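You operate a simulated robot arm through the tools that you are given. There is no shell and no other tool. Be economical: measure what you need, move in short steps, check, and stop when the job is done.

You run a simulated robot arm. Do the job below in one go: nothing can be reset, and whatever is moved stays where it is left.

JOB
Run up the blue blower and set the overload dial to the amps it draws.
Fine: clamp it and shut the guard first; stop it before you set the dial; the guard ends shut.

The check looks at the end state, three seconds after you hand in, the way a careful person would. Anything else that was tipped, shoved, dropped, spilled or broken makes it a failure.

ROBOT AND FRAMES
A 6-joint arm with a two-finger parallel gripper, fixed in place. Base frame: the origin is at the foot of the arm, x ahead of it, y to its left, z up; the work surface is at about z = 880. Lengths are in mm, angles in degrees, forces in N, time in s.
With the tool pointing down near the work surface it reaches from about 260 to 660 mm from the base axis. Its first joint turns from -66.0 to 66.0 degrees. Payload 2.9 kg.
The TCP is the grasp point between the finger pads, 30 mm short of the fingertips. In the tool frame z runs along the fingers and y along their closing line. The gripper opens to 110 mm. The fingers are 20 mm wide and 10 mm thick; the gripper's body (48 by 112 mm) begins 55 mm behind the TCP.
Orientation is that of the tool frame in the base frame, as [roll, pitch, yaw] about the fixed x, y, z axes, in that order (R = Rz(yaw) Ry(pitch) Rx(roll)). With the fingers straight down and closing along the base's y, the tool's x points along the base's -x, its y along +y and its z along -z.

CONTROLS
- The arm moves only by the tool apply_moves. Its argument "commands" is a list of rows, each a list of 6 numbers: the shift along the tool's x, y, z in units of 30 mm (1.0 is 30 mm), then the turn, a rotation vector about the tool's x, y, z in units of 5 degrees (1.0 is 5 degrees). In form: [[dx, dy, dz, ax, ay, az], ...]. A call has 1 to 20 rows; each row shifts and turns the commanded pose from where the row before left it, along the tool's axes as they then stand. "hand" is the finger opening in mm, from 0 to 110, set as the call begins (left out, the last holds). A call with a number of a shift or a turn outside -1 to 1 is refused whole. A row lasts 0.2 s, in which the tool goes at most 50 mm and 8.6 degrees; a call with a longer step from one row to the next is refused whole, and so is a gripper value outside its range. A pose out of reach is approached as far as the arm can. The call stops where the force on the tool passes 70 N (or 10 N more than at its start, if that is more) or the arm is blocked; 0.2 s more then pass. The fingers move at their own pace (about 108 mm/s each) and stop on an object; they squeeze with about 39 N. The grip force told is the motor's: it shows also when the fingers shut on nothing. Time passes only in rows, and 0.2 s behind the last, so rows that do not move let the fingers close. It gives the time, the measured TCP pose, the force on the tool (base axes), the opening and the grip force at its end, in the units of the frame above (readings bear some noise).
- Cameras (640 x 400 px; columns grow to the right, rows downward): "scene" is fixed at [81.6, 433.5, 1398.5]; the picture's right is [-0.74, -0.67, 0.00], its down [-0.30, 0.33, -0.90] and it looks along [0.60, -0.66, -0.45] (base axes); focal length 326 px, centre (320, 200). "wrist" rides on the gripper at [-36, 0, -57] in the tool frame; the picture's right is [0.00, -1.00, 0.00], its down [0.97, 0.00, -0.24] and it looks along [0.24, 0.00, 0.97] (tool axes); focal length 218 px, centre (320, 200).
- capture(camera): a new picture of that camera. No time passes.
- measure_at(camera, pixels): for up to 12 pixels [column, row] of the newest picture of that camera ("zoom" is the newest enlarged one), the place [x, y, z] in the base frame of the surface seen there, good to about 2 mm. No time passes.
- inspect(camera, box): a new picture of the part [left, top, right, bottom] of that camera's present view, enlarged. No time passes.
- job_done(): hands the job in; it is judged then, once.

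Go step by step. Measure first, check grasps and placings, and put right what went wrong. The budget is 80 turns and 46 pictures, counting those below and the enlarged ones. Unless the task says otherwise, let go and move clear before handing in, and close with one line.

The tools are called after ">>>" by a JSON object that holds its "op" and its "data". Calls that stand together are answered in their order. apply_moves: Moves the arm, as the interface text tells. Its arguments: {"type":"object","properties":{"commands":{"type":"array","items":{"type":"array","items":{"type":"number"}}},"hand":{"type":"number"}},"required":["commands"]} The other tools are called the same way: capture (camera) takes a picture; measure_at (camera, pixels) gives the place of the surface under pixels of a picture; inspect (camera, box) takes an enlarged picture of a part of a camera's view; job_done () hands the job in.

At the start:

```text
clock: 0.0
tool_pos: [346.7, -193.7, 1276.9]
tool_rot: [-180.0, 0.0, -180.0]
ft_force: [-0.4, 0.3, 0.2]
opening: 110.3
gripper_force: 0.1
```

scene: 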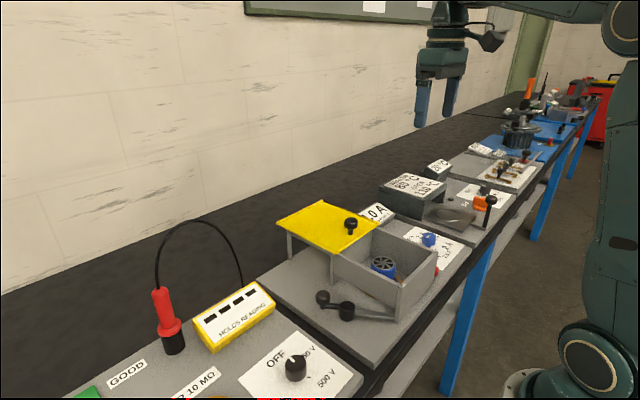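
wrist: 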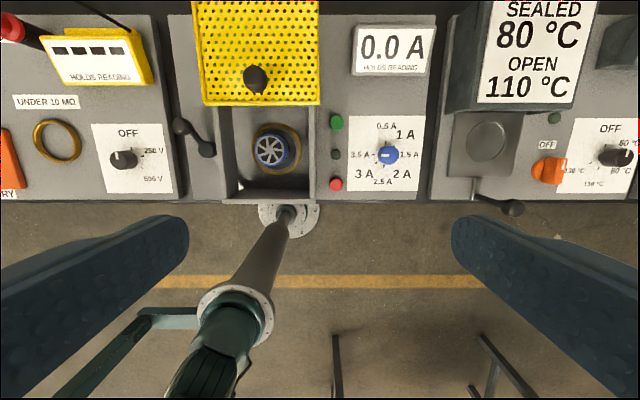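

The wrist picture shows the blower station: yellow guard with knob (255,80), lever (195,138), blower (271,150), buttons (336,122)/(336,184), dial (387,155). I'll look closer and measure these.

>>> {"op": "inspect", "data": {"camera": "wrist", "box": [160, 0, 440, 210]}}

>>> {"op": "inspect", "data": {"camera": "scene", "box": [250, 180, 490, 370]}}

>>> {"op": "measure_at", "data": {"camera": "wrist", "pixels": [[255, 78], [182, 126], [207, 150], [271, 150], [336, 122], [336, 154], [336, 184], [387, 155], [225, 102], [316, 104], [225, 196], [312, 196]]}}

>>> {"op": "measure_at", "data": {"camera": "scene", "pixels": [[351, 220], [323, 297], [347, 308], [384, 262], [429, 238], [340, 260], [402, 290], [378, 225], [432, 258], [300, 225], [355, 285], [380, 312]]}}

```text
1.90 times, centred on (300, 105) of wrist
```

zoom: 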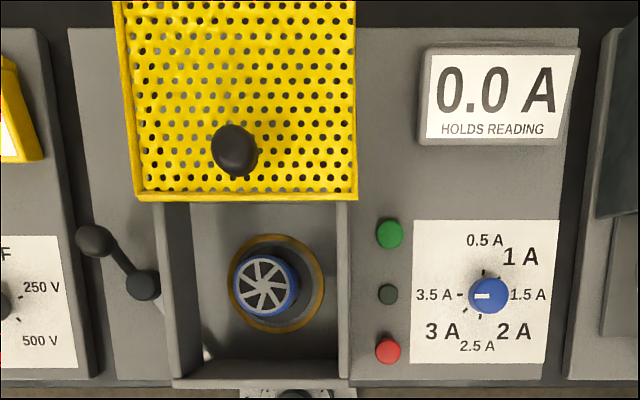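

```text
2.11 times, centred on (370, 275) of scene
```

zoom: 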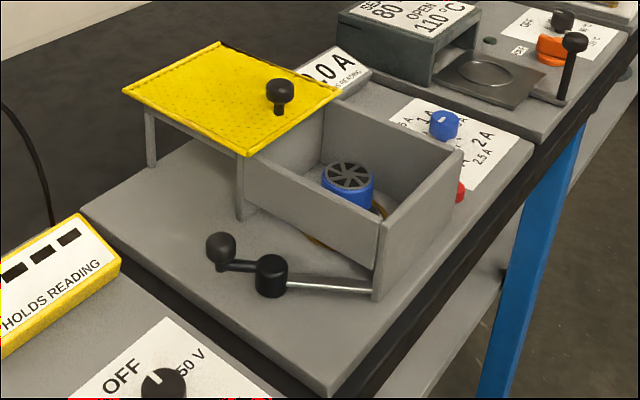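

```text
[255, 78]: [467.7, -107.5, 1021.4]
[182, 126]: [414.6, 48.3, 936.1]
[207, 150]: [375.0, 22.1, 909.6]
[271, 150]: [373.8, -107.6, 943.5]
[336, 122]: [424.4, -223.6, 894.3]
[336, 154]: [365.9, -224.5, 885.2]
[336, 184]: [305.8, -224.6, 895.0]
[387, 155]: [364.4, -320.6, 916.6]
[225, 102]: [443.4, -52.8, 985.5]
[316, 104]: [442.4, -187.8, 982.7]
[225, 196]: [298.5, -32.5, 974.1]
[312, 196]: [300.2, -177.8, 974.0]
```

```text
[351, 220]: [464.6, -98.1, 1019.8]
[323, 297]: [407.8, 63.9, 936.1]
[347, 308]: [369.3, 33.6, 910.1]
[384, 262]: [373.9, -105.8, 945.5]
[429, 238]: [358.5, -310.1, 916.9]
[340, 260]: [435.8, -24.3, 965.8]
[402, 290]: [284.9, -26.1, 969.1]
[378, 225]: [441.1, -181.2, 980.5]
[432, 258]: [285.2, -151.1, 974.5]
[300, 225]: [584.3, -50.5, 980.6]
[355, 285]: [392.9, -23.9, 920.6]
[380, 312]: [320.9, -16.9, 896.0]
```

The lever hub is around (372,28,910) with its knob near (411,55,936). I don't yet know which way it clamps, so I'll move above it for a closer look.

>>> {"op": "apply_moves", "data": {"commands": [[0, 1, 0.5, 0, 0, 0], [0, 1, 0.5, 0, 0, 0], [0, 1, 0.5, 0, 0, 0], [0, 1, 0.5, 0, 0, 0], [0, 1, 0.5, 0, 0, 0], [0, 1, 0.5, 0, 0, 0], [0, 0.5, 0.5, 0, 0, 0], [0, 0, 0.5, 0, 0, 0]]}}

>>> {"op": "capture", "data": {"camera": "wrist"}}

```text
clock: 1.8
tool_pos: [347.0, 1.2, 1155.6]
tool_rot: [-179.9, 0.1, -179.9]
ft_force: [-0.3, -0.2, -0.3]
opening: 109.8
gripper_force: 0.0
```

```text
41 pictures are left
```

wrist: 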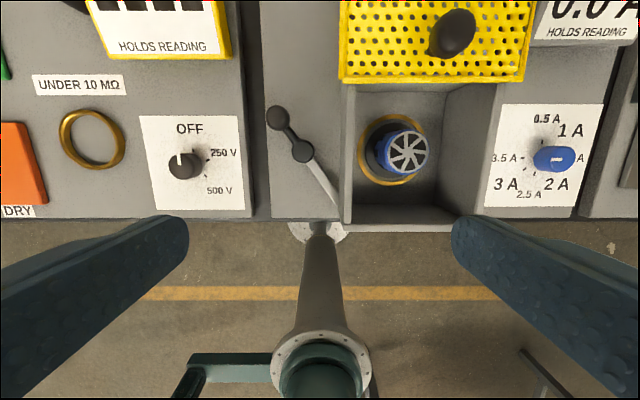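

>>> {"op": "inspect", "data": {"camera": "wrist", "box": [240, 70, 460, 235]}}

>>> {"op": "measure_at", "data": {"camera": "wrist", "pixels": [[278, 118], [302, 151], [316, 176], [333, 203], [325, 120], [345, 120], [385, 150], [405, 155], [362, 155], [346, 200], [455, 32], [346, 222]]}}

```text
2.42 times, centred on (350, 152) of wrist
```

zoom: 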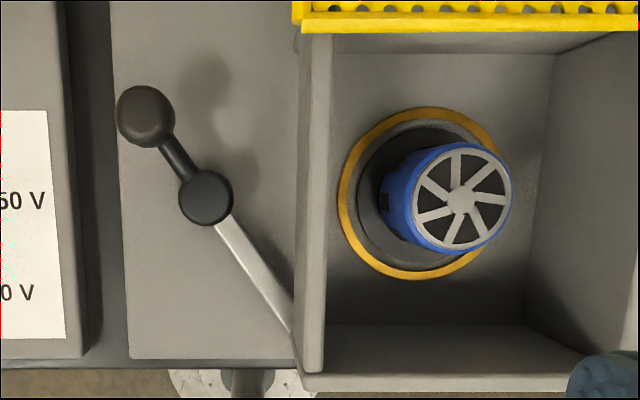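

```text
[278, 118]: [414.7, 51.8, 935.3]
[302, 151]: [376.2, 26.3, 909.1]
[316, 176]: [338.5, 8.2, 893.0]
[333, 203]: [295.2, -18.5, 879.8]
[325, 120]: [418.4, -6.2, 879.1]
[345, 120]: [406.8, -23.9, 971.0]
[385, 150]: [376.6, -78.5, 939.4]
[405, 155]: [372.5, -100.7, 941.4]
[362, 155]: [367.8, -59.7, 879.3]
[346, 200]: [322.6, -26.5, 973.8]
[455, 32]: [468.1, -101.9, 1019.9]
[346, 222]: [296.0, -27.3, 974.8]
```

The lever knob is about (415,54), its hub (376,26), and its jaw arm slips under the bay wall at (333,203). Swinging it about 60° counter-clockwise should bring the jaw to the blower. I'll go above the knob with the fingers turned tangential.

>>> {"op": "apply_moves", "data": {"commands": [[-0.57, 0.44, 0.5, 0, 0, 0], [-0.57, 0.44, 0.5, 0, 0, 0], [-0.57, 0.44, 0.5, 0, 0, 0], [-0.56, 0.44, 0.5, 0, 0, 0], [0, 0, 0.5, 0, 0, -1], [0, 0, 0.5, 0, 0, -1], [0, 0, 0.5, 0, 0, -1], [0, 0, 0.5, 0, 0, -1], [0, 0, 0.5, 0, 0, -1], [0, 0, 0.3, 0, 0, -1], [0, 0, 0.3, 0, 0, -1], [0, 0, 0, 0, 0, 0]], "hand": 60}}

>>> {"op": "capture", "data": {"camera": "wrist"}}

```text
clock: 4.4
tool_pos: [413.3, 54.7, 1006.5]
tool_rot: [-180.0, 0.0, -145.0]
ft_force: [0.9, -0.3, -0.3]
opening: 60.2
gripper_force: 0.1
```

```text
39 pictures are left
```

wrist: 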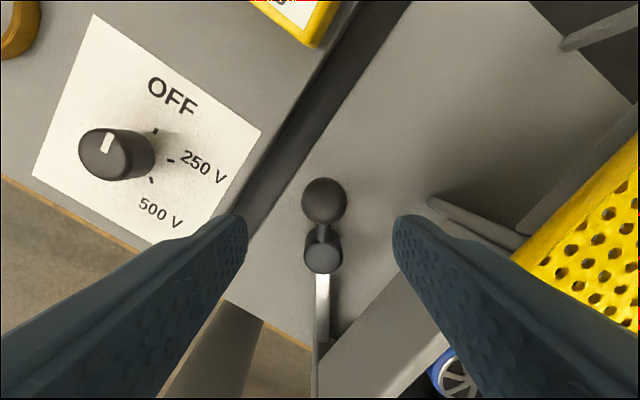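

The fingers straddle the knob (324,201) nicely. I'll descend and close on it.

>>> {"op": "apply_moves", "data": {"commands": [[-0.06, -0.08, 0.65, 0, 0, 0], [0, 0, 0.65, 0, 0, 0], [0, 0, 0.65, 0, 0, 0], [0, 0, 0.6, 0, 0, 0]]}}

>>> {"op": "apply_moves", "data": {"commands": [[0, 0, 0, 0, 0, 0], [0, 0, 0, 0, 0, 0], [0, 0, 0, 0, 0, 0]], "hand": 0}}

```text
clock: 5.4
tool_pos: [419.7, 52.9, 929.1]
tool_rot: [180.0, 0.0, -144.9]
ft_force: [0.4, -0.4, 0.6]
opening: 60.0
gripper_force: 0.0
```

```text
clock: 6.2
tool_pos: [418.5, 54.6, 930.4]
tool_rot: [179.7, 0.0, -144.8]
ft_force: [-13.1, 23.3, -1.4]
opening: 29.6
gripper_force: 44.9
```

The knob is gripped (29.6 mm). Now I'll swing it counter-clockwise along the arc, 30° first.

>>> {"op": "apply_moves", "data": {"commands": [[0.006, 0.142, 0, 0, 0, -1], [0.006, 0.142, 0, 0, 0, -1], [0.006, 0.142, 0, 0, 0, -1], [0.006, 0.142, 0, 0, 0, -1], [0.006, 0.142, 0, 0, 0, -1], [0.006, 0.142, 0, 0, 0, -1]]}}

>>> {"op": "inspect", "data": {"camera": "scene", "box": [270, 200, 450, 340]}}

```text
clock: 7.6
tool_pos: [398.9, 71.3, 930.5]
tool_rot: [-179.8, 0.1, -114.9]
ft_force: [10.0, -0.4, 10.6]
opening: 29.8
gripper_force: 44.8
```

```text
2.86 times, centred on (360, 270) of scene
```

zoom: 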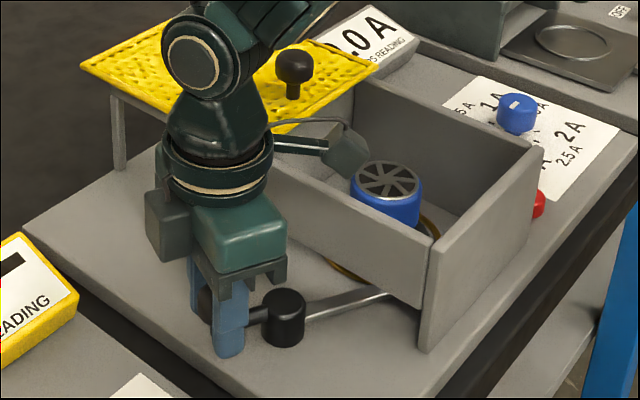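

The jaw arm is swinging under the wall as I expected. Next another 25°, stopping on resistance.

>>> {"op": "apply_moves", "data": {"commands": [[0.006, 0.142, 0, 0, 0, -1], [0.006, 0.142, 0, 0, 0, -1], [0.006, 0.142, 0, 0, 0, -1], [0.006, 0.142, 0, 0, 0, -1], [0.006, 0.142, 0, 0, 0, -1]]}}

>>> {"op": "inspect", "data": {"camera": "scene", "box": [270, 200, 450, 340]}}

```text
clock: 8.8
tool_pos: [377.2, 75.6, 930.4]
tool_rot: [-180.0, 0.2, -89.8]
ft_force: [0.2, 14.4, 29.4]
opening: 29.9
gripper_force: 44.9
```

```text
2.86 times, centred on (360, 270) of scene
```

zoom: 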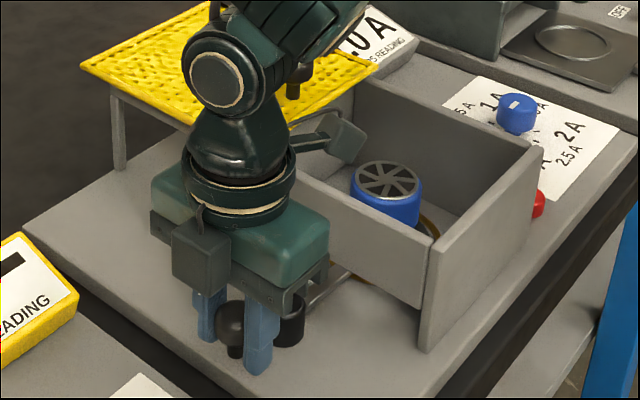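

The jaw now points at the blower. I'll nudge a little further to feel for a stop.

>>> {"op": "apply_moves", "data": {"commands": [[0, 0.142, -0.04, 0, 0, -1], [0, 0.142, 0, 0, 0, -1]]}}

>>> {"op": "inspect", "data": {"camera": "scene", "box": [270, 200, 450, 340]}}

```text
clock: 9.4
tool_pos: [373.9, 74.4, 927.6]
tool_rot: [-179.3, -0.2, -80.1]
ft_force: [40.6, 6.3, -27.1]
opening: 29.5
gripper_force: 45.4
```

```text
2.86 times, centred on (360, 270) of scene
```

zoom: 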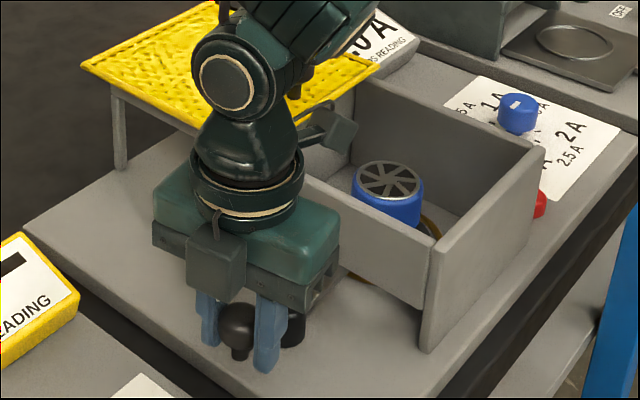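

Tangential resistance of 40 N means the lever is at its stop. I'll release, rise and look.

>>> {"op": "apply_moves", "data": {"commands": [[0, 0, 0, 0, 0, 0], [0, 0, 0, 0, 0, 0], [0, 0, -0.8, 0, 0, 0], [0, 0, -1, 0, 0, 0], [0, 0, -1, 0, 0, 0], [0, 0, -1, 0, 0, 0], [0, 0, -1, 0, 0, 0], [0, 0, -1, 0, 0, 0], [0, 0, -1, 0, 0, 0]], "hand": 55}}

>>> {"op": "capture", "data": {"camera": "wrist"}}

>>> {"op": "inspect", "data": {"camera": "scene", "box": [270, 200, 450, 340]}}

```text
clock: 11.4
tool_pos: [369.0, 76.0, 1133.2]
tool_rot: [179.9, 0.1, -79.9]
ft_force: [-0.2, 0.0, -0.7]
opening: 54.9
gripper_force: 0.0
```

```text
35 pictures are left
```

wrist: 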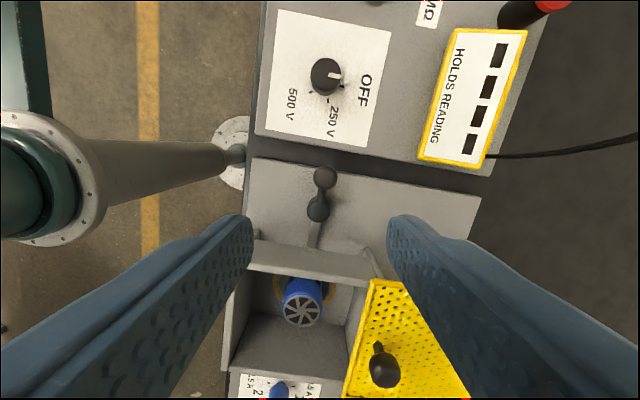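

```text
2.86 times, centred on (360, 270) of scene
```

zoom: 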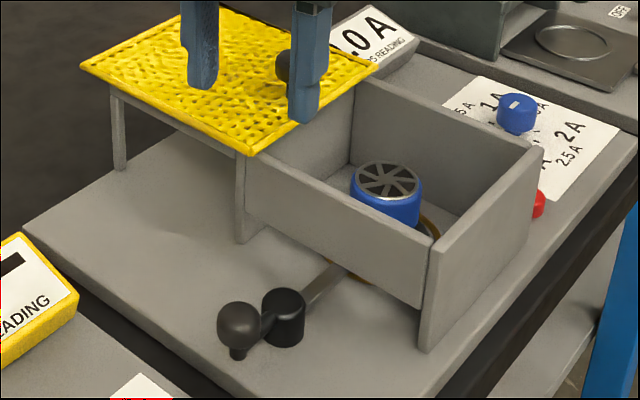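

The clamp is over with its jaw towards the blower. Next is the guard: I'll move above its knob (about 468,-104,1020) with the fingers closing along x.

>>> {"op": "apply_moves", "data": {"commands": [[0, 0, 0, 0, 0, 1], [0, 0, 0, 0, 0, 1], [1, -0.55, 0, 0, 0, 0], [1, -0.55, 0, 0, 0, 0], [1, -0.55, 0, 0, 0, 0], [1, -0.55, 0, 0, 0, 0], [1, -0.55, 0, 0, 0, 0], [1, -0.55, 0, 0, 0, 0], [0, 0, 0.6, 0, 0, 0], [0, 0, 0.6, 0, 0, 0], [0, 0, 0, 0, 0, 0]], "hand": 70}}

>>> {"op": "capture", "data": {"camera": "wrist"}}

```text
clock: 13.8
tool_pos: [465.6, -106.5, 1100.6]
tool_rot: [179.9, 0.0, -89.9]
ft_force: [-0.5, -0.6, -0.4]
opening: 69.9
gripper_force: 0.0
```

```text
33 pictures are left
```

wrist: 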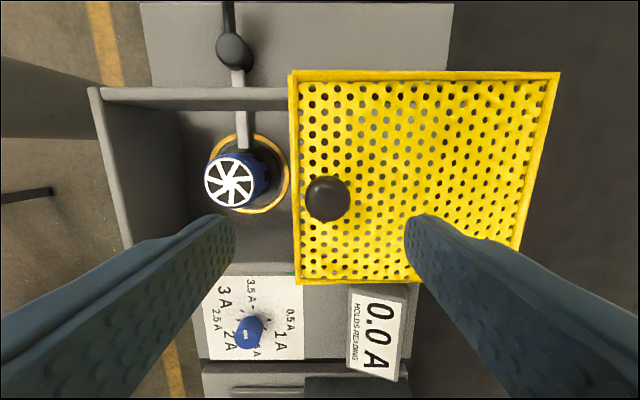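

The jaw rod meets the blower at (243,145), so it's clamped. The guard knob at (327,198) sits about 5 mm in +x; I'll correct for that, descend and grip.

>>> {"op": "apply_moves", "data": {"commands": [[0, -0.15, 0.7, 0, 0, 0], [0, 0, 0.7, 0, 0, 0], [0, 0, 0.7, 0, 0, 0], [0, 0, 0.6, 0, 0, 0], [0, 0, 0, 0, 0, 0]]}}

>>> {"op": "apply_moves", "data": {"commands": [[0, 0, 0, 0, 0, 0], [0, 0, 0, 0, 0, 0], [0, 0, 0, 0, 0, 0]], "hand": 0}}

```text
clock: 15.0
tool_pos: [471.8, -103.3, 1017.7]
tool_rot: [180.0, 0.0, -89.9]
ft_force: [0.0, -0.3, -0.1]
opening: 70.0
gripper_force: 0.1
```

```text
clock: 15.8
tool_pos: [470.8, -103.4, 1017.5]
tool_rot: [179.8, 0.1, -90.1]
ft_force: [-20.1, 0.1, 3.4]
opening: 30.2
gripper_force: 45.0
```

Gripped (30 mm). I'll slide the guard along -x about 60 mm and check the forces.

>>> {"op": "apply_moves", "data": {"commands": [[0, 0.4, 0, 0, 0, 0], [0, 0.4, 0, 0, 0, 0], [0, 0.4, 0, 0, 0, 0], [0, 0.4, 0, 0, 0, 0], [0, 0.4, 0, 0, 0, 0]]}}

>>> {"op": "inspect", "data": {"camera": "scene", "box": [250, 180, 490, 340]}}

```text
clock: 17.0
tool_pos: [411.9, -103.3, 1017.5]
tool_rot: [-179.9, -0.1, -89.9]
ft_force: [0.6, 4.2, -2.4]
opening: 30.3
gripper_force: 45.5
```

```text
2.50 times, centred on (370, 260) of scene
```

zoom: 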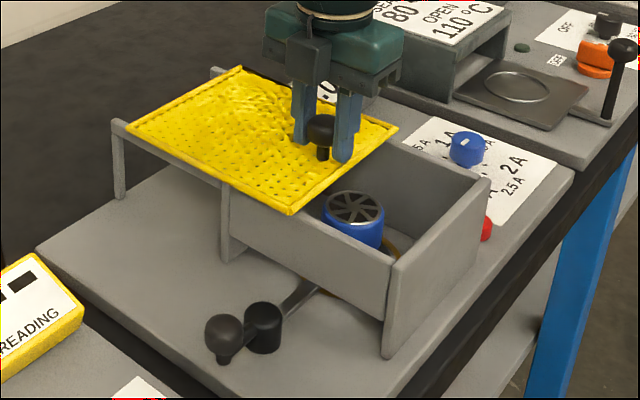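

It slides freely. I'll carry on to the stop.

>>> {"op": "apply_moves", "data": {"commands": [[0, 0.4, 0, 0, 0, 0], [0, 0.4, 0, 0, 0, 0], [0, 0.4, 0, 0, 0, 0], [0, 0.4, 0, 0, 0, 0], [0, 0.4, 0, 0, 0, 0], [0, 0.4, 0, 0, 0, 0], [0, 0.2, 0, 0, 0, 0], [0, 0.2, 0, 0, 0, 0], [0, 0.15, 0, 0, 0, 0], [0, 0.15, 0, 0, 0, 0]]}}

>>> {"op": "inspect", "data": {"camera": "scene", "box": [250, 180, 490, 340]}}

```text
clock: 19.2
tool_pos: [319.0, -103.9, 1018.2]
tool_rot: [-179.8, 0.3, -89.7]
ft_force: [1.4, 29.8, 15.0]
opening: 30.4
gripper_force: 45.2
```

```text
2.50 times, centred on (370, 260) of scene
```

zoom: 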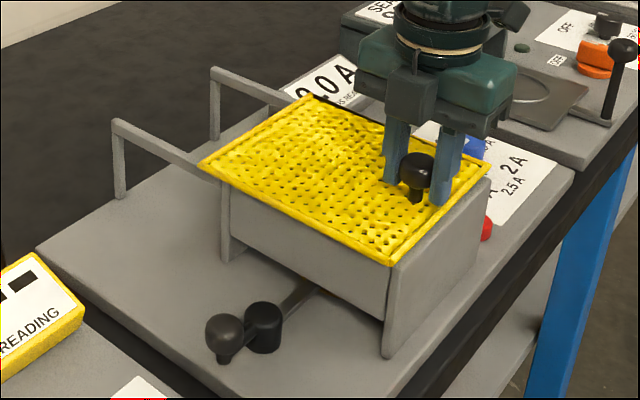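

The guard covers the bay. I'll push slightly more to confirm the end stop.

>>> {"op": "apply_moves", "data": {"commands": [[0, 0.12, 0, 0, 0, 0], [0, 0.12, 0, 0, 0, 0]]}}

```text
clock: 19.8
tool_pos: [312.2, -103.5, 1017.1]
tool_rot: [-179.8, 0.0, -89.9]
ft_force: [0.9, 18.7, 18.5]
opening: 30.4
gripper_force: 44.6
```

>>> {"op": "apply_moves", "data": {"commands": [[0, 0.15, 0, 0, 0, 0], [0, 0.15, 0, 0, 0, 0]]}}

>>> {"op": "inspect", "data": {"camera": "scene", "box": [290, 190, 450, 320]}}

```text
clock: 20.4
tool_pos: [305.2, -103.8, 1016.6]
tool_rot: [-179.6, 0.0, -89.8]
ft_force: [18.8, 21.7, 4.4]
opening: 30.4
gripper_force: 45.2
```

```text
3.08 times, centred on (370, 255) of scene
```

zoom: 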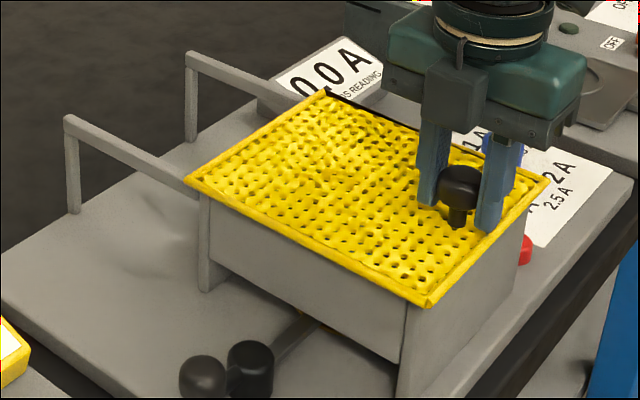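

The x force is rising (18.8 N), so the stop is here. One small confirming push.

>>> {"op": "apply_moves", "data": {"commands": [[0, 0.15, 0, 0, 0, 0]]}}

```text
clock: 20.8
tool_pos: [304.6, -104.5, 1017.0]
tool_rot: [-179.1, 0.1, -89.4]
ft_force: [56.9, 19.1, -27.6]
opening: 30.5
gripper_force: 45.1
```

The guard is firmly at its stop (57 N). I'll release, rise, and begin turning the hand round so the camera side faces away from the guard for the buttons.

>>> {"op": "apply_moves", "data": {"commands": [[0, -0.1, 0, 0, 0, 0], [0, 0, 0, 0, 0, 0], [0, 0, -0.8, 0, 0, 0], [0, 0, -1, 0, 0, 0], [0, 0, -1, 0, 0, 0], [0, 0, -1, 0, 0, 1], [0, 0, -1, 0, 0, 1], [0, 0, 0, 0, 0, 1], [0, 0, 0, 0, 0, 1], [0, 0, 0, 0, 0, 1], [0, 0, 0, 0, 0, 1], [0, 0, 0, 0, 0, 1], [0, 0, 0, 0, 0, 1], [0, 0, 0, 0, 0, 1], [0, 0, 0, 0, 0, 1], [0, 0, 0, 0, 0, 1], [0, 0, 0, 0, 0, 1], [0, 0, 0, 0, 0, 1], [0, 0, 0, 0, 0, 1], [0, 0, 0, 0, 0, 1]], "hand": 60}}

>>> {"op": "inspect", "data": {"camera": "scene", "box": [270, 180, 510, 340]}}

```text
clock: 25.0
tool_pos: [301.5, -104.3, 1161.7]
tool_rot: [-179.9, 0.1, -165.2]
ft_force: [-0.1, -1.2, 0.9]
opening: 60.0
gripper_force: 0.0
```

```text
2.50 times, centred on (390, 260) of scene
```

zoom: 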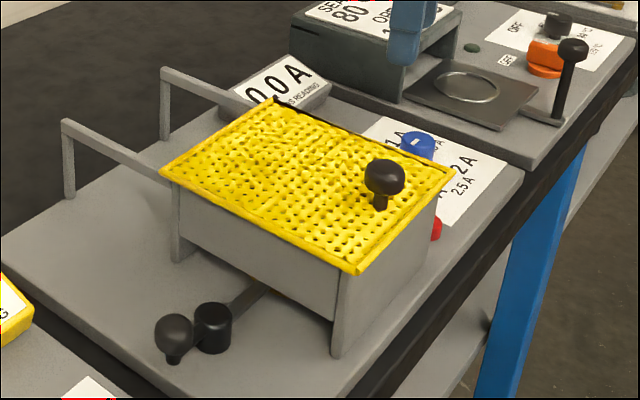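

Guard and clamp look right. I'll carry on turning the hand.

>>> {"op": "apply_moves", "data": {"commands": [[0, 0, 0, 0, 0, 1], [0, 0, 0, 0, 0, 1], [0, 0, 0, 0, 0, 1], [0, 0, 0, 0, 0, 1], [0, 0, 0, 0, 0, 1], [0, 0, 0, 0, 0, 1], [0, 0, 0, 0, 0, 1], [0, 0, 0, 0, 0, 1], [0, 0, 0, 0, 0, 1], [0, 0, 0, 0, 0, 1], [0, 0, 0, 0, 0, 1], [0, 0, 0, 0, 0, 1], [0, 0, 0, 0, 0, 1], [0, 0, 0, 0, 0, 1], [0, 0, 0, 0, 0, 1], [0, 0, 0, 0, 0, 1], [0, 0, 0, 0, 0, 1], [0, 0, 0, 0, 0, 1], [0, 0, 0, 0, 0, 1], [0, 0, 0, 0, 0, 1]], "hand": 0}}

```text
clock: 29.2
tool_pos: [300.5, -105.2, 1160.6]
tool_rot: [-179.9, -0.1, 94.9]
ft_force: [0.2, -0.7, 0.3]
opening: 0.0
gripper_force: 37.9
```

Now to above the green button (424,-224), staying high.

>>> {"op": "apply_moves", "data": {"commands": [[0, 0, 0, 0, 0, 0.98], [-0.8, 0.82, 0, 0, 0, 0], [-0.8, 0.82, 0, 0, 0, 0], [-0.8, 0.82, 0, 0, 0, 0], [-0.8, 0.82, 0, 0, 0, 0], [-0.8, 0.82, 0, 0, 0, 0], [0, 0, 0.8, 0, 0, 0], [0, 0, 0.8, 0, 0, 0], [0, 0, 0, 0, 0, 0]]}}

>>> {"op": "capture", "data": {"camera": "wrist"}}

```text
clock: 31.2
tool_pos: [424.7, -227.0, 1112.2]
tool_rot: [-180.0, -0.2, 90.1]
ft_force: [-0.2, 0.9, 0.2]
opening: 0.0
gripper_force: 38.3
```

```text
28 pictures are left
```

wrist: 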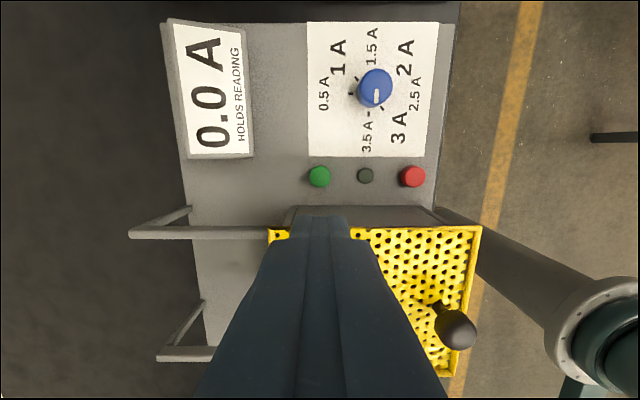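

>>> {"op": "measure_at", "data": {"camera": "wrist", "pixels": [[319, 177], [365, 176], [412, 176], [375, 86], [376, 97], [388, 88], [364, 216], [384, 232], [350, 215], [350, 160], [223, 60], [275, 208]]}}

>>> {"op": "inspect", "data": {"camera": "wrist", "box": [290, 20, 450, 200]}}

```text
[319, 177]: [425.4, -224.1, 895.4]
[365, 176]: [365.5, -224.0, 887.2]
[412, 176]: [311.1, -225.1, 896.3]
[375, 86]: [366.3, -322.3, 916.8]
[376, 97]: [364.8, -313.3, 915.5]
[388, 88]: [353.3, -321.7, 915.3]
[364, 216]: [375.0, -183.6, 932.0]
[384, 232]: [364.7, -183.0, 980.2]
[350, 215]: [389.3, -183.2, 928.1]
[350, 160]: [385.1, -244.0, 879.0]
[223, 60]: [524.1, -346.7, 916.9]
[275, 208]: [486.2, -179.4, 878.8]
```

```text
2.22 times, centred on (370, 110) of wrist
```

zoom: 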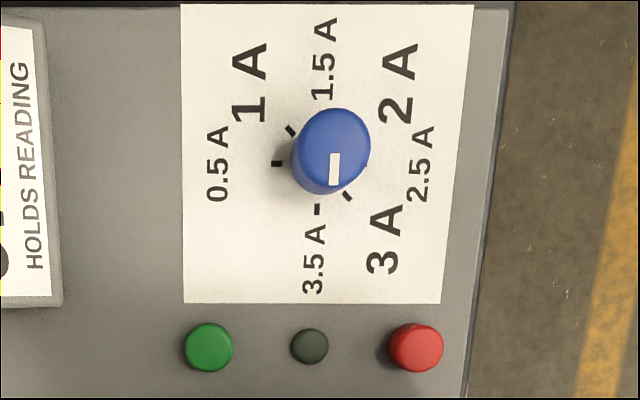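

Green is at (425,-224,895), red at (311,-225,896); the dial (366,-321) now points at 3.5. Descending towards the green button.

>>> {"op": "apply_moves", "data": {"commands": [[0.05, 0, 1, 0, 0, 0], [0, 0, 1, 0, 0, 0], [0, 0, 1, 0, 0, 0], [0, 0, 1, 0, 0, 0], [0, 0, 1, 0, 0, 0], [0, 0, 0.8, 0, 0, 0], [0, 0, 0, 0, 0, 0]]}}

>>> {"op": "capture", "data": {"camera": "scene"}}

```text
clock: 32.8
tool_pos: [422.3, -227.5, 940.5]
tool_rot: [180.0, -0.1, 90.1]
ft_force: [-1.1, 0.7, 0.4]
opening: 0.0
gripper_force: 37.4
```

```text
26 pictures are left
```

scene: 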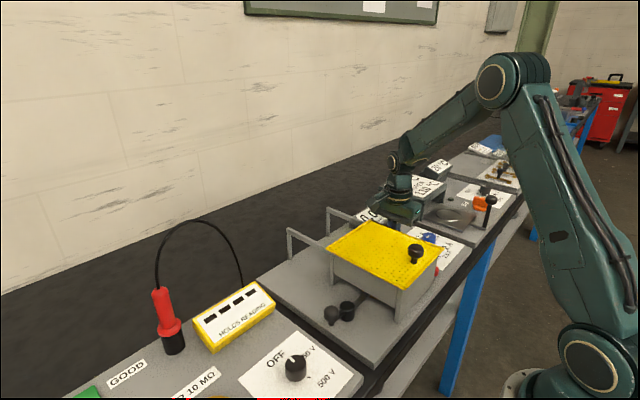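

Clear all round. Now pressing down gently.

>>> {"op": "apply_moves", "data": {"commands": [[0.08, 0.08, 0.3, 0, 0, 0], [0, 0, 0.2, 0, 0, 0], [0, 0, 0.1, 0, 0, 0], [0, 0, 0.1, 0, 0, 0]]}}

>>> {"op": "capture", "data": {"camera": "wrist"}}

```text
clock: 33.8
tool_pos: [426.5, -222.0, 919.8]
tool_rot: [179.9, 0.0, 90.0]
ft_force: [-3.9, 0.8, 10.3]
opening: 0.1
gripper_force: 38.4
```

```text
25 pictures are left
```

wrist: 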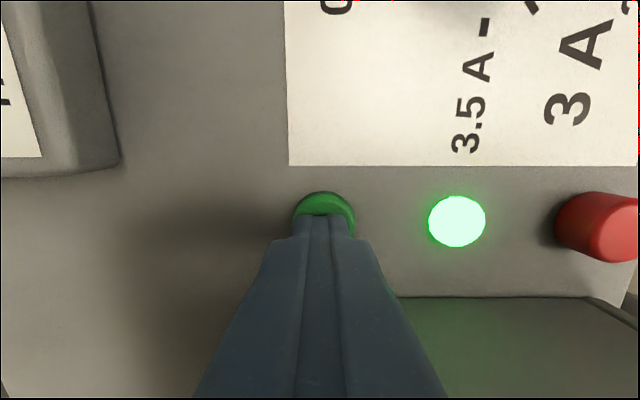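

The lamp at (457,222) is lit: the blower is running. I'll rise and read the ammeter once it has had time to settle.

>>> {"op": "apply_moves", "data": {"commands": [[0, 0, -0.7, 0, 0, 0], [0, 0, -1, 0, 0, 0], [0, 0, -1, 0, 0, 0], [0, 0, -1, 0, 0, 0], [0, 0, -1, 0, 0, 0], [0, 0, -1, 0, 0, 0], [0, 0, -0.7, 0, 0, 0], [0, 0, 0, 0, 0, 0]]}}

>>> {"op": "inspect", "data": {"camera": "wrist", "box": [150, 10, 450, 200]}}

>>> {"op": "apply_moves", "data": {"commands": [[0, 0, 0, 0, 0, 0], [0, 0, 0, 0, 0, 0], [0, 0, 0, 0, 0, 0], [0, 0, 0, 0, 0, 0], [0, 0, 0, 0, 0, 0], [0, 0, 0, 0, 0, 0], [0, 0, 0, 0, 0, 0], [0, 0, 0, 0, 0, 0], [0, 0, 0, 0, 0, 0], [0, 0, 0, 0, 0, 0], [0, 0, 0, 0, 0, 0], [0, 0, 0, 0, 0, 0]]}}

>>> {"op": "inspect", "data": {"camera": "wrist", "box": [150, 10, 450, 200]}}

```text
clock: 35.6
tool_pos: [426.6, -220.9, 1110.7]
tool_rot: [-180.0, 0.0, 90.2]
ft_force: [0.9, -0.9, -1.0]
opening: 0.0
gripper_force: 37.2
```

```text
2.11 times, centred on (300, 105) of wrist
```

zoom: 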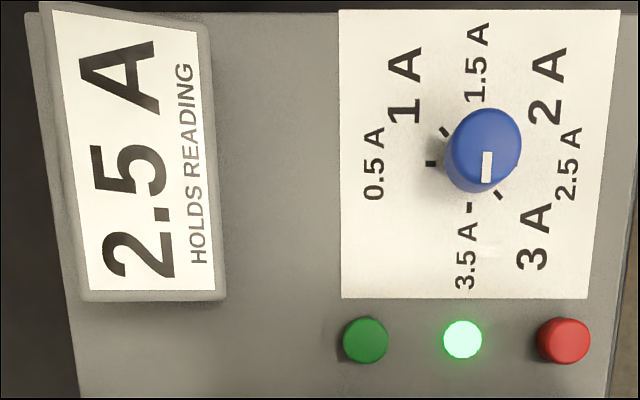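

```text
clock: 38.2
tool_pos: [427.5, -221.4, 1109.6]
tool_rot: [180.0, -0.1, 90.0]
ft_force: [-0.5, 0.1, 0.0]
opening: 0.0
gripper_force: 37.8
```

```text
2.11 times, centred on (300, 105) of wrist
```

zoom: 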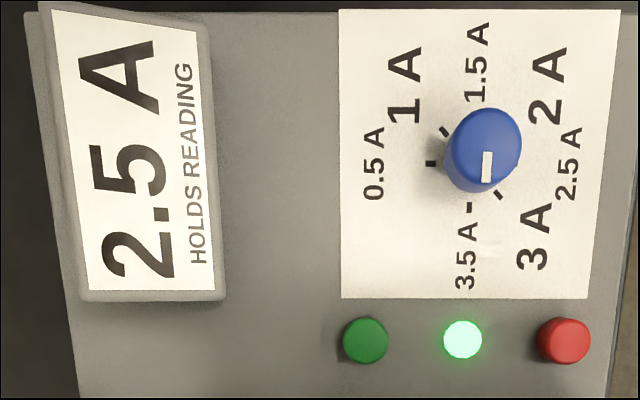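

The reading is a steady 2.5 A. Now to the red stop button at (310,-224.5).

>>> {"op": "apply_moves", "data": {"commands": [[-0.1, -0.97, 0, 0, 0, 0], [0, -0.97, 0, 0, 0, 0], [0, -0.97, 0, 0, 0, 0], [0, -0.97, 0, 0, 0, 0], [0, 0, 1, 0, 0, 0], [0, 0, 1, 0, 0, 0], [0, 0, 1, 0, 0, 0], [0, 0, 1, 0, 0, 0], [0, 0, 1, 0, 0, 0], [0, 0, 0.6, 0, 0, 0], [0, 0, 0, 0, 0, 0]]}}

>>> {"op": "capture", "data": {"camera": "wrist"}}

```text
clock: 40.6
tool_pos: [309.8, -223.1, 939.7]
tool_rot: [-180.0, -0.1, 90.1]
ft_force: [0.6, 0.3, -0.3]
opening: 0.0
gripper_force: 37.4
```

```text
22 pictures are left
```

wrist: 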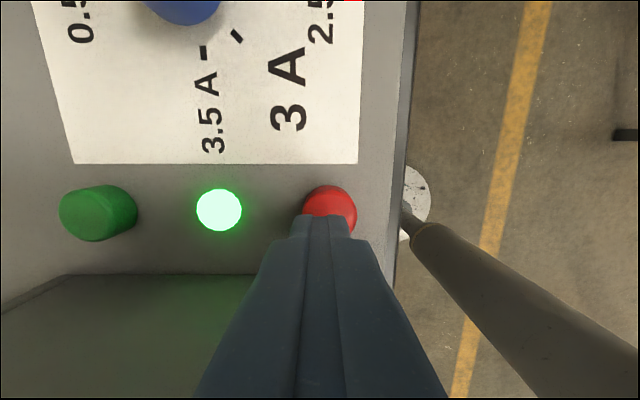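

The tip is right over the red button (330,212). Press.

>>> {"op": "apply_moves", "data": {"commands": [[-0.02, -0.06, 0.3, 0, 0, 0], [0, 0, 0.2, 0, 0, 0], [0, 0, 0.1, 0, 0, 0], [0, 0, 0.1, 0, 0, 0]]}}

>>> {"op": "capture", "data": {"camera": "wrist"}}

```text
clock: 41.6
tool_pos: [308.2, -225.2, 920.1]
tool_rot: [-179.9, 0.0, 90.1]
ft_force: [-2.3, -1.4, 4.0]
opening: 0.1
gripper_force: 38.4
```

```text
21 pictures are left
```

wrist: 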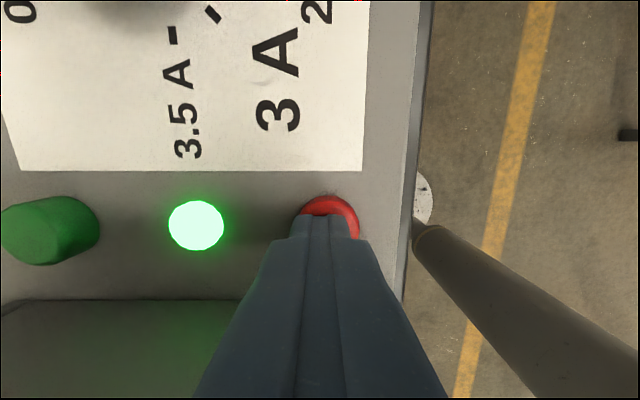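

Still lit with only 4 N on the tip, so I'll press a bit further.

>>> {"op": "apply_moves", "data": {"commands": [[0, 0, 0.07, 0, 0, 0], [0, 0, 0.07, 0, 0, 0]]}}

>>> {"op": "capture", "data": {"camera": "wrist"}}

```text
clock: 42.2
tool_pos: [308.7, -225.3, 917.2]
tool_rot: [179.9, 0.1, 90.1]
ft_force: [-7.5, 1.9, 21.1]
opening: 0.0
gripper_force: 37.1
```

```text
20 pictures are left
```

wrist: 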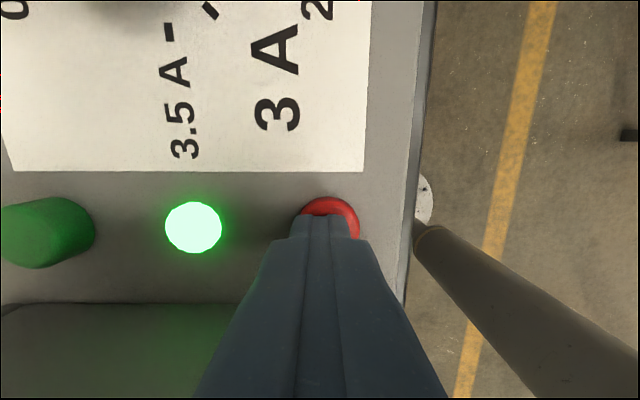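

>>> {"op": "apply_moves", "data": {"commands": [[0, 0, 0.06, 0, 0, 0], [0, 0, 0.06, 0, 0, 0], [0, 0, 0, 0, 0, 0]]}}

>>> {"op": "capture", "data": {"camera": "wrist"}}

```text
clock: 43.0
tool_pos: [309.6, -224.9, 914.4]
tool_rot: [179.9, 0.2, 90.0]
ft_force: [-15.2, 3.2, 45.3]
opening: 0.1
gripper_force: 37.9
```

```text
19 pictures are left
```

wrist: 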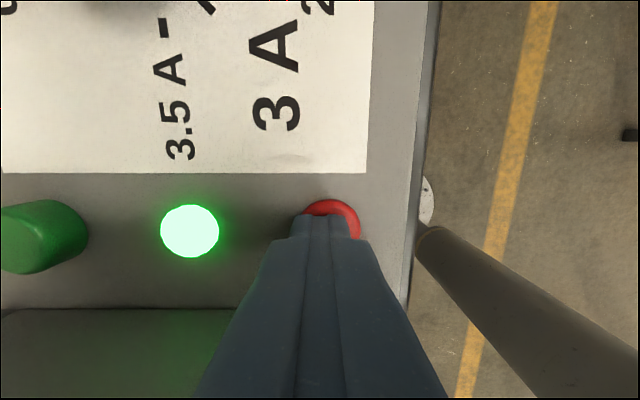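

The red button is fully down, yet the lamp is still lit. I'll lift off and see whether it goes out.

>>> {"op": "apply_moves", "data": {"commands": [[0, 0, -0.6, 0, 0, 0], [0, 0, -0.8, 0, 0, 0], [0, 0, -1, 0, 0, 0], [0, 0, -1, 0, 0, 0], [0, 0, 0, 0, 0, 0]]}}

>>> {"op": "capture", "data": {"camera": "wrist"}}

```text
clock: 44.2
tool_pos: [309.8, -224.7, 1013.6]
tool_rot: [180.0, -0.1, 90.1]
ft_force: [-0.6, 0.2, 0.2]
opening: 0.3
gripper_force: 37.8
```

```text
18 pictures are left
```

wrist: 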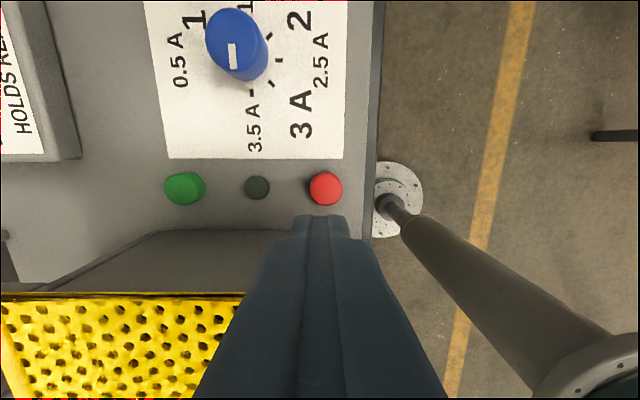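

The lamp is out, so the blower has stopped. Now above the dial, fingers opened to 60.

>>> {"op": "apply_moves", "data": {"commands": [[-0.8, 0.46, 0, 0, 0, 0], [-0.8, 0.46, 0, 0, 0, 0], [-0.8, 0.46, 0, 0, 0, 0], [-0.8, 0.46, 0, 0, 0, 0], [0, 0, 0, 0, 0, 0]], "hand": 56}}

>>> {"op": "capture", "data": {"camera": "wrist"}}

```text
clock: 45.4
tool_pos: [364.4, -323.0, 1017.3]
tool_rot: [-180.0, 0.1, 90.1]
ft_force: [-0.4, 0.5, 0.6]
opening: 56.0
gripper_force: 0.0
```

```text
17 pictures are left
```

wrist: 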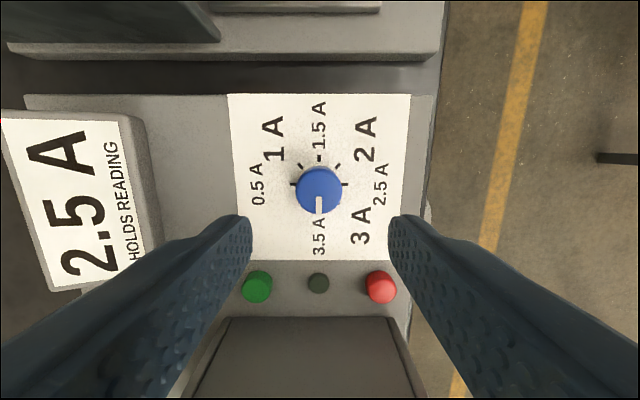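

>>> {"op": "measure_at", "data": {"camera": "wrist", "pixels": [[319, 190], [304, 190], [335, 190], [319, 175], [319, 205], [297, 190], [341, 190]]}}

```text
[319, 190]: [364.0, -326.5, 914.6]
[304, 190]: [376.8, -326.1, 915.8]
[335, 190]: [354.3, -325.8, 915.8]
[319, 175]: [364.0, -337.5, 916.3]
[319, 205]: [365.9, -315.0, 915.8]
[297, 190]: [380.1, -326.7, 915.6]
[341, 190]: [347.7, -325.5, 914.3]
```

The dial centre is about (364.5,-325.5), top 916. Descend to 918 and grip.

>>> {"op": "apply_moves", "data": {"commands": [[-0.1, 0, 0.7, 0, 0, 0], [0, 0, 0.7, 0, 0, 0], [0, 0, 0.7, 0, 0, 0], [0, 0, 0.7, 0, 0, 0], [0, 0, 0.45, 0, 0, 0], [0, 0, 0, 0, 0, 0]]}}

>>> {"op": "apply_moves", "data": {"commands": [[0, 0, 0, 0, 0, 0], [0, 0, 0, 0, 0, 0], [0, 0, 0, 0, 0, 0]], "hand": 0}}

```text
clock: 46.8
tool_pos: [363.1, -323.7, 916.8]
tool_rot: [-179.9, 0.0, 90.2]
ft_force: [-0.5, -0.4, -0.4]
opening: 56.1
gripper_force: 0.1
```

```text
clock: 47.6
tool_pos: [365.5, -323.7, 916.9]
tool_rot: [179.8, 0.1, 90.3]
ft_force: [16.5, -0.8, -7.0]
opening: 35.8
gripper_force: 45.1
```

Gripped (35.8 mm). I'll recentre a couple of mm and turn 45° counter-clockwise, then check.

>>> {"op": "apply_moves", "data": {"commands": [[-0.03, 0.06, 0, 0, 0, 0], [0, 0, 0, 0, 0, -1], [0, 0, 0, 0, 0, -1], [0, 0, 0, 0, 0, -1], [0, 0, 0, 0, 0, -1], [0, 0, 0, 0, 0, -1], [0, 0, 0, 0, 0, -1], [0, 0, 0, 0, 0, -1], [0, 0, 0, 0, 0, -1], [0, 0, 0, 0, 0, -1]]}}

>>> {"op": "capture", "data": {"camera": "wrist"}}

```text
clock: 49.8
tool_pos: [364.7, -324.9, 917.6]
tool_rot: [-179.9, -0.2, 135.2]
ft_force: [-9.3, 6.1, -15.0]
opening: 35.5
gripper_force: 44.4
```

```text
16 pictures are left
```

wrist: 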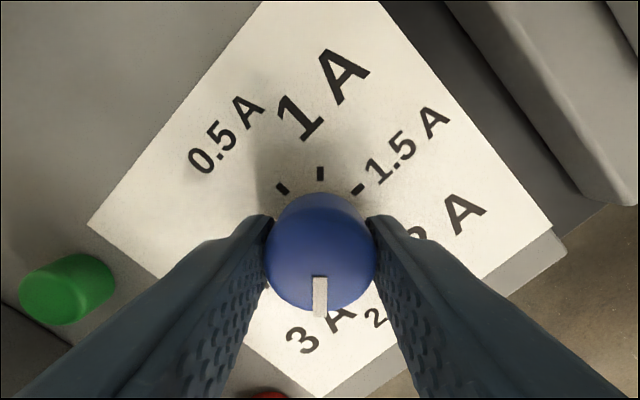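

The pointer followed and now shows 3 A. I'll turn another 45° to 2.5 A.

>>> {"op": "apply_moves", "data": {"commands": [[0, 0, 0, 0, 0, -1], [0, 0, 0, 0, 0, -1], [0, 0, 0, 0, 0, -1], [0, 0, 0, 0, 0, -1], [0, 0, 0, 0, 0, -1], [0, 0, 0, 0, 0, -1], [0, 0, 0, 0, 0, -1], [0, 0, 0, 0, 0, -1], [0, 0, 0, 0, 0, -1], [0, 0, 0, 0, 0, 0]]}}

>>> {"op": "apply_moves", "data": {"commands": [[0, 0, 0, 0, 0, 0], [0, 0, 0, 0, 0, 0], [0, 0, -0.7, 0, 0, 0], [0, 0, -1, 0, 0, 0], [0, 0, -1, 0, 0, 0], [0, 0, -1, 0, 0, 0], [0, 0, -1, 0, 0, 0], [0, 0, -1, 0, 0, 0], [0, 0, -1, 0, 0, 0], [0, 0, 0, 0, 0, 0]], "hand": 60}}

>>> {"op": "capture", "data": {"camera": "wrist"}}

>>> {"op": "inspect", "data": {"camera": "wrist", "box": [220, 80, 420, 210]}}

>>> {"op": "capture", "data": {"camera": "scene"}}

```text
clock: 52.0
tool_pos: [364.5, -324.7, 916.4]
tool_rot: [180.0, -0.2, -180.0]
ft_force: [-23.7, -8.0, -10.0]
opening: 35.5
gripper_force: 44.6
```

```text
clock: 54.2
tool_pos: [364.1, -323.4, 1118.8]
tool_rot: [-179.9, 0.1, -179.8]
ft_force: [-0.7, 0.3, -0.1]
opening: 60.1
gripper_force: 0.0
```

```text
15 pictures are left
```

wrist: 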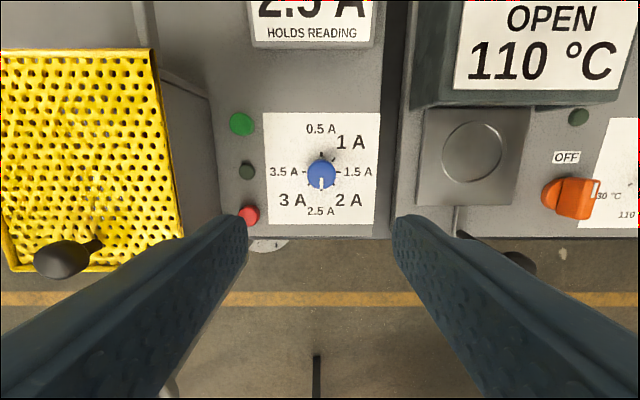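

```text
3.08 times, centred on (320, 145) of wrist
```

zoom: 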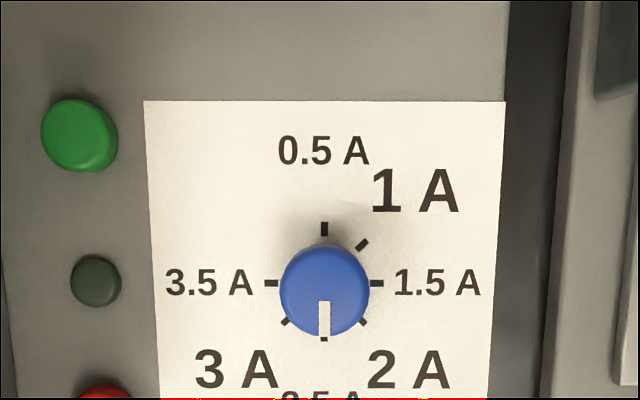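

```text
13 pictures are left
```

scene: 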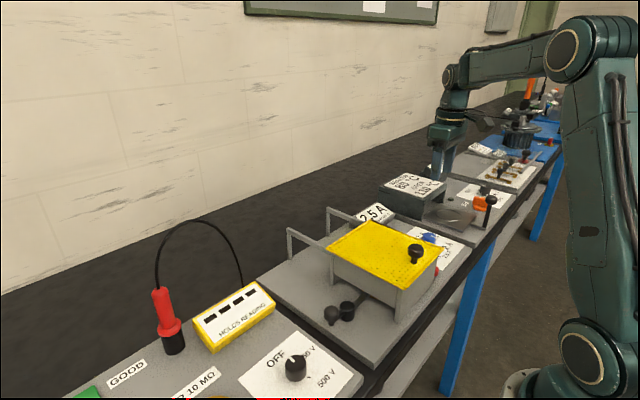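

The dial points exactly at 2.5 A (zoom 324,320), the lamp is out, the guard is shut, the clamp is on, the hand is clear and nothing else has moved. Handing in.

>>> {"op": "job_done", "data": {}}

```text
The job is handed in.
```

I clamped the blower, shut the guard and ran it up. It drew a steady 2.5 A, so I stopped it and then set the overload dial to 2.5 A; the guard is still shut.
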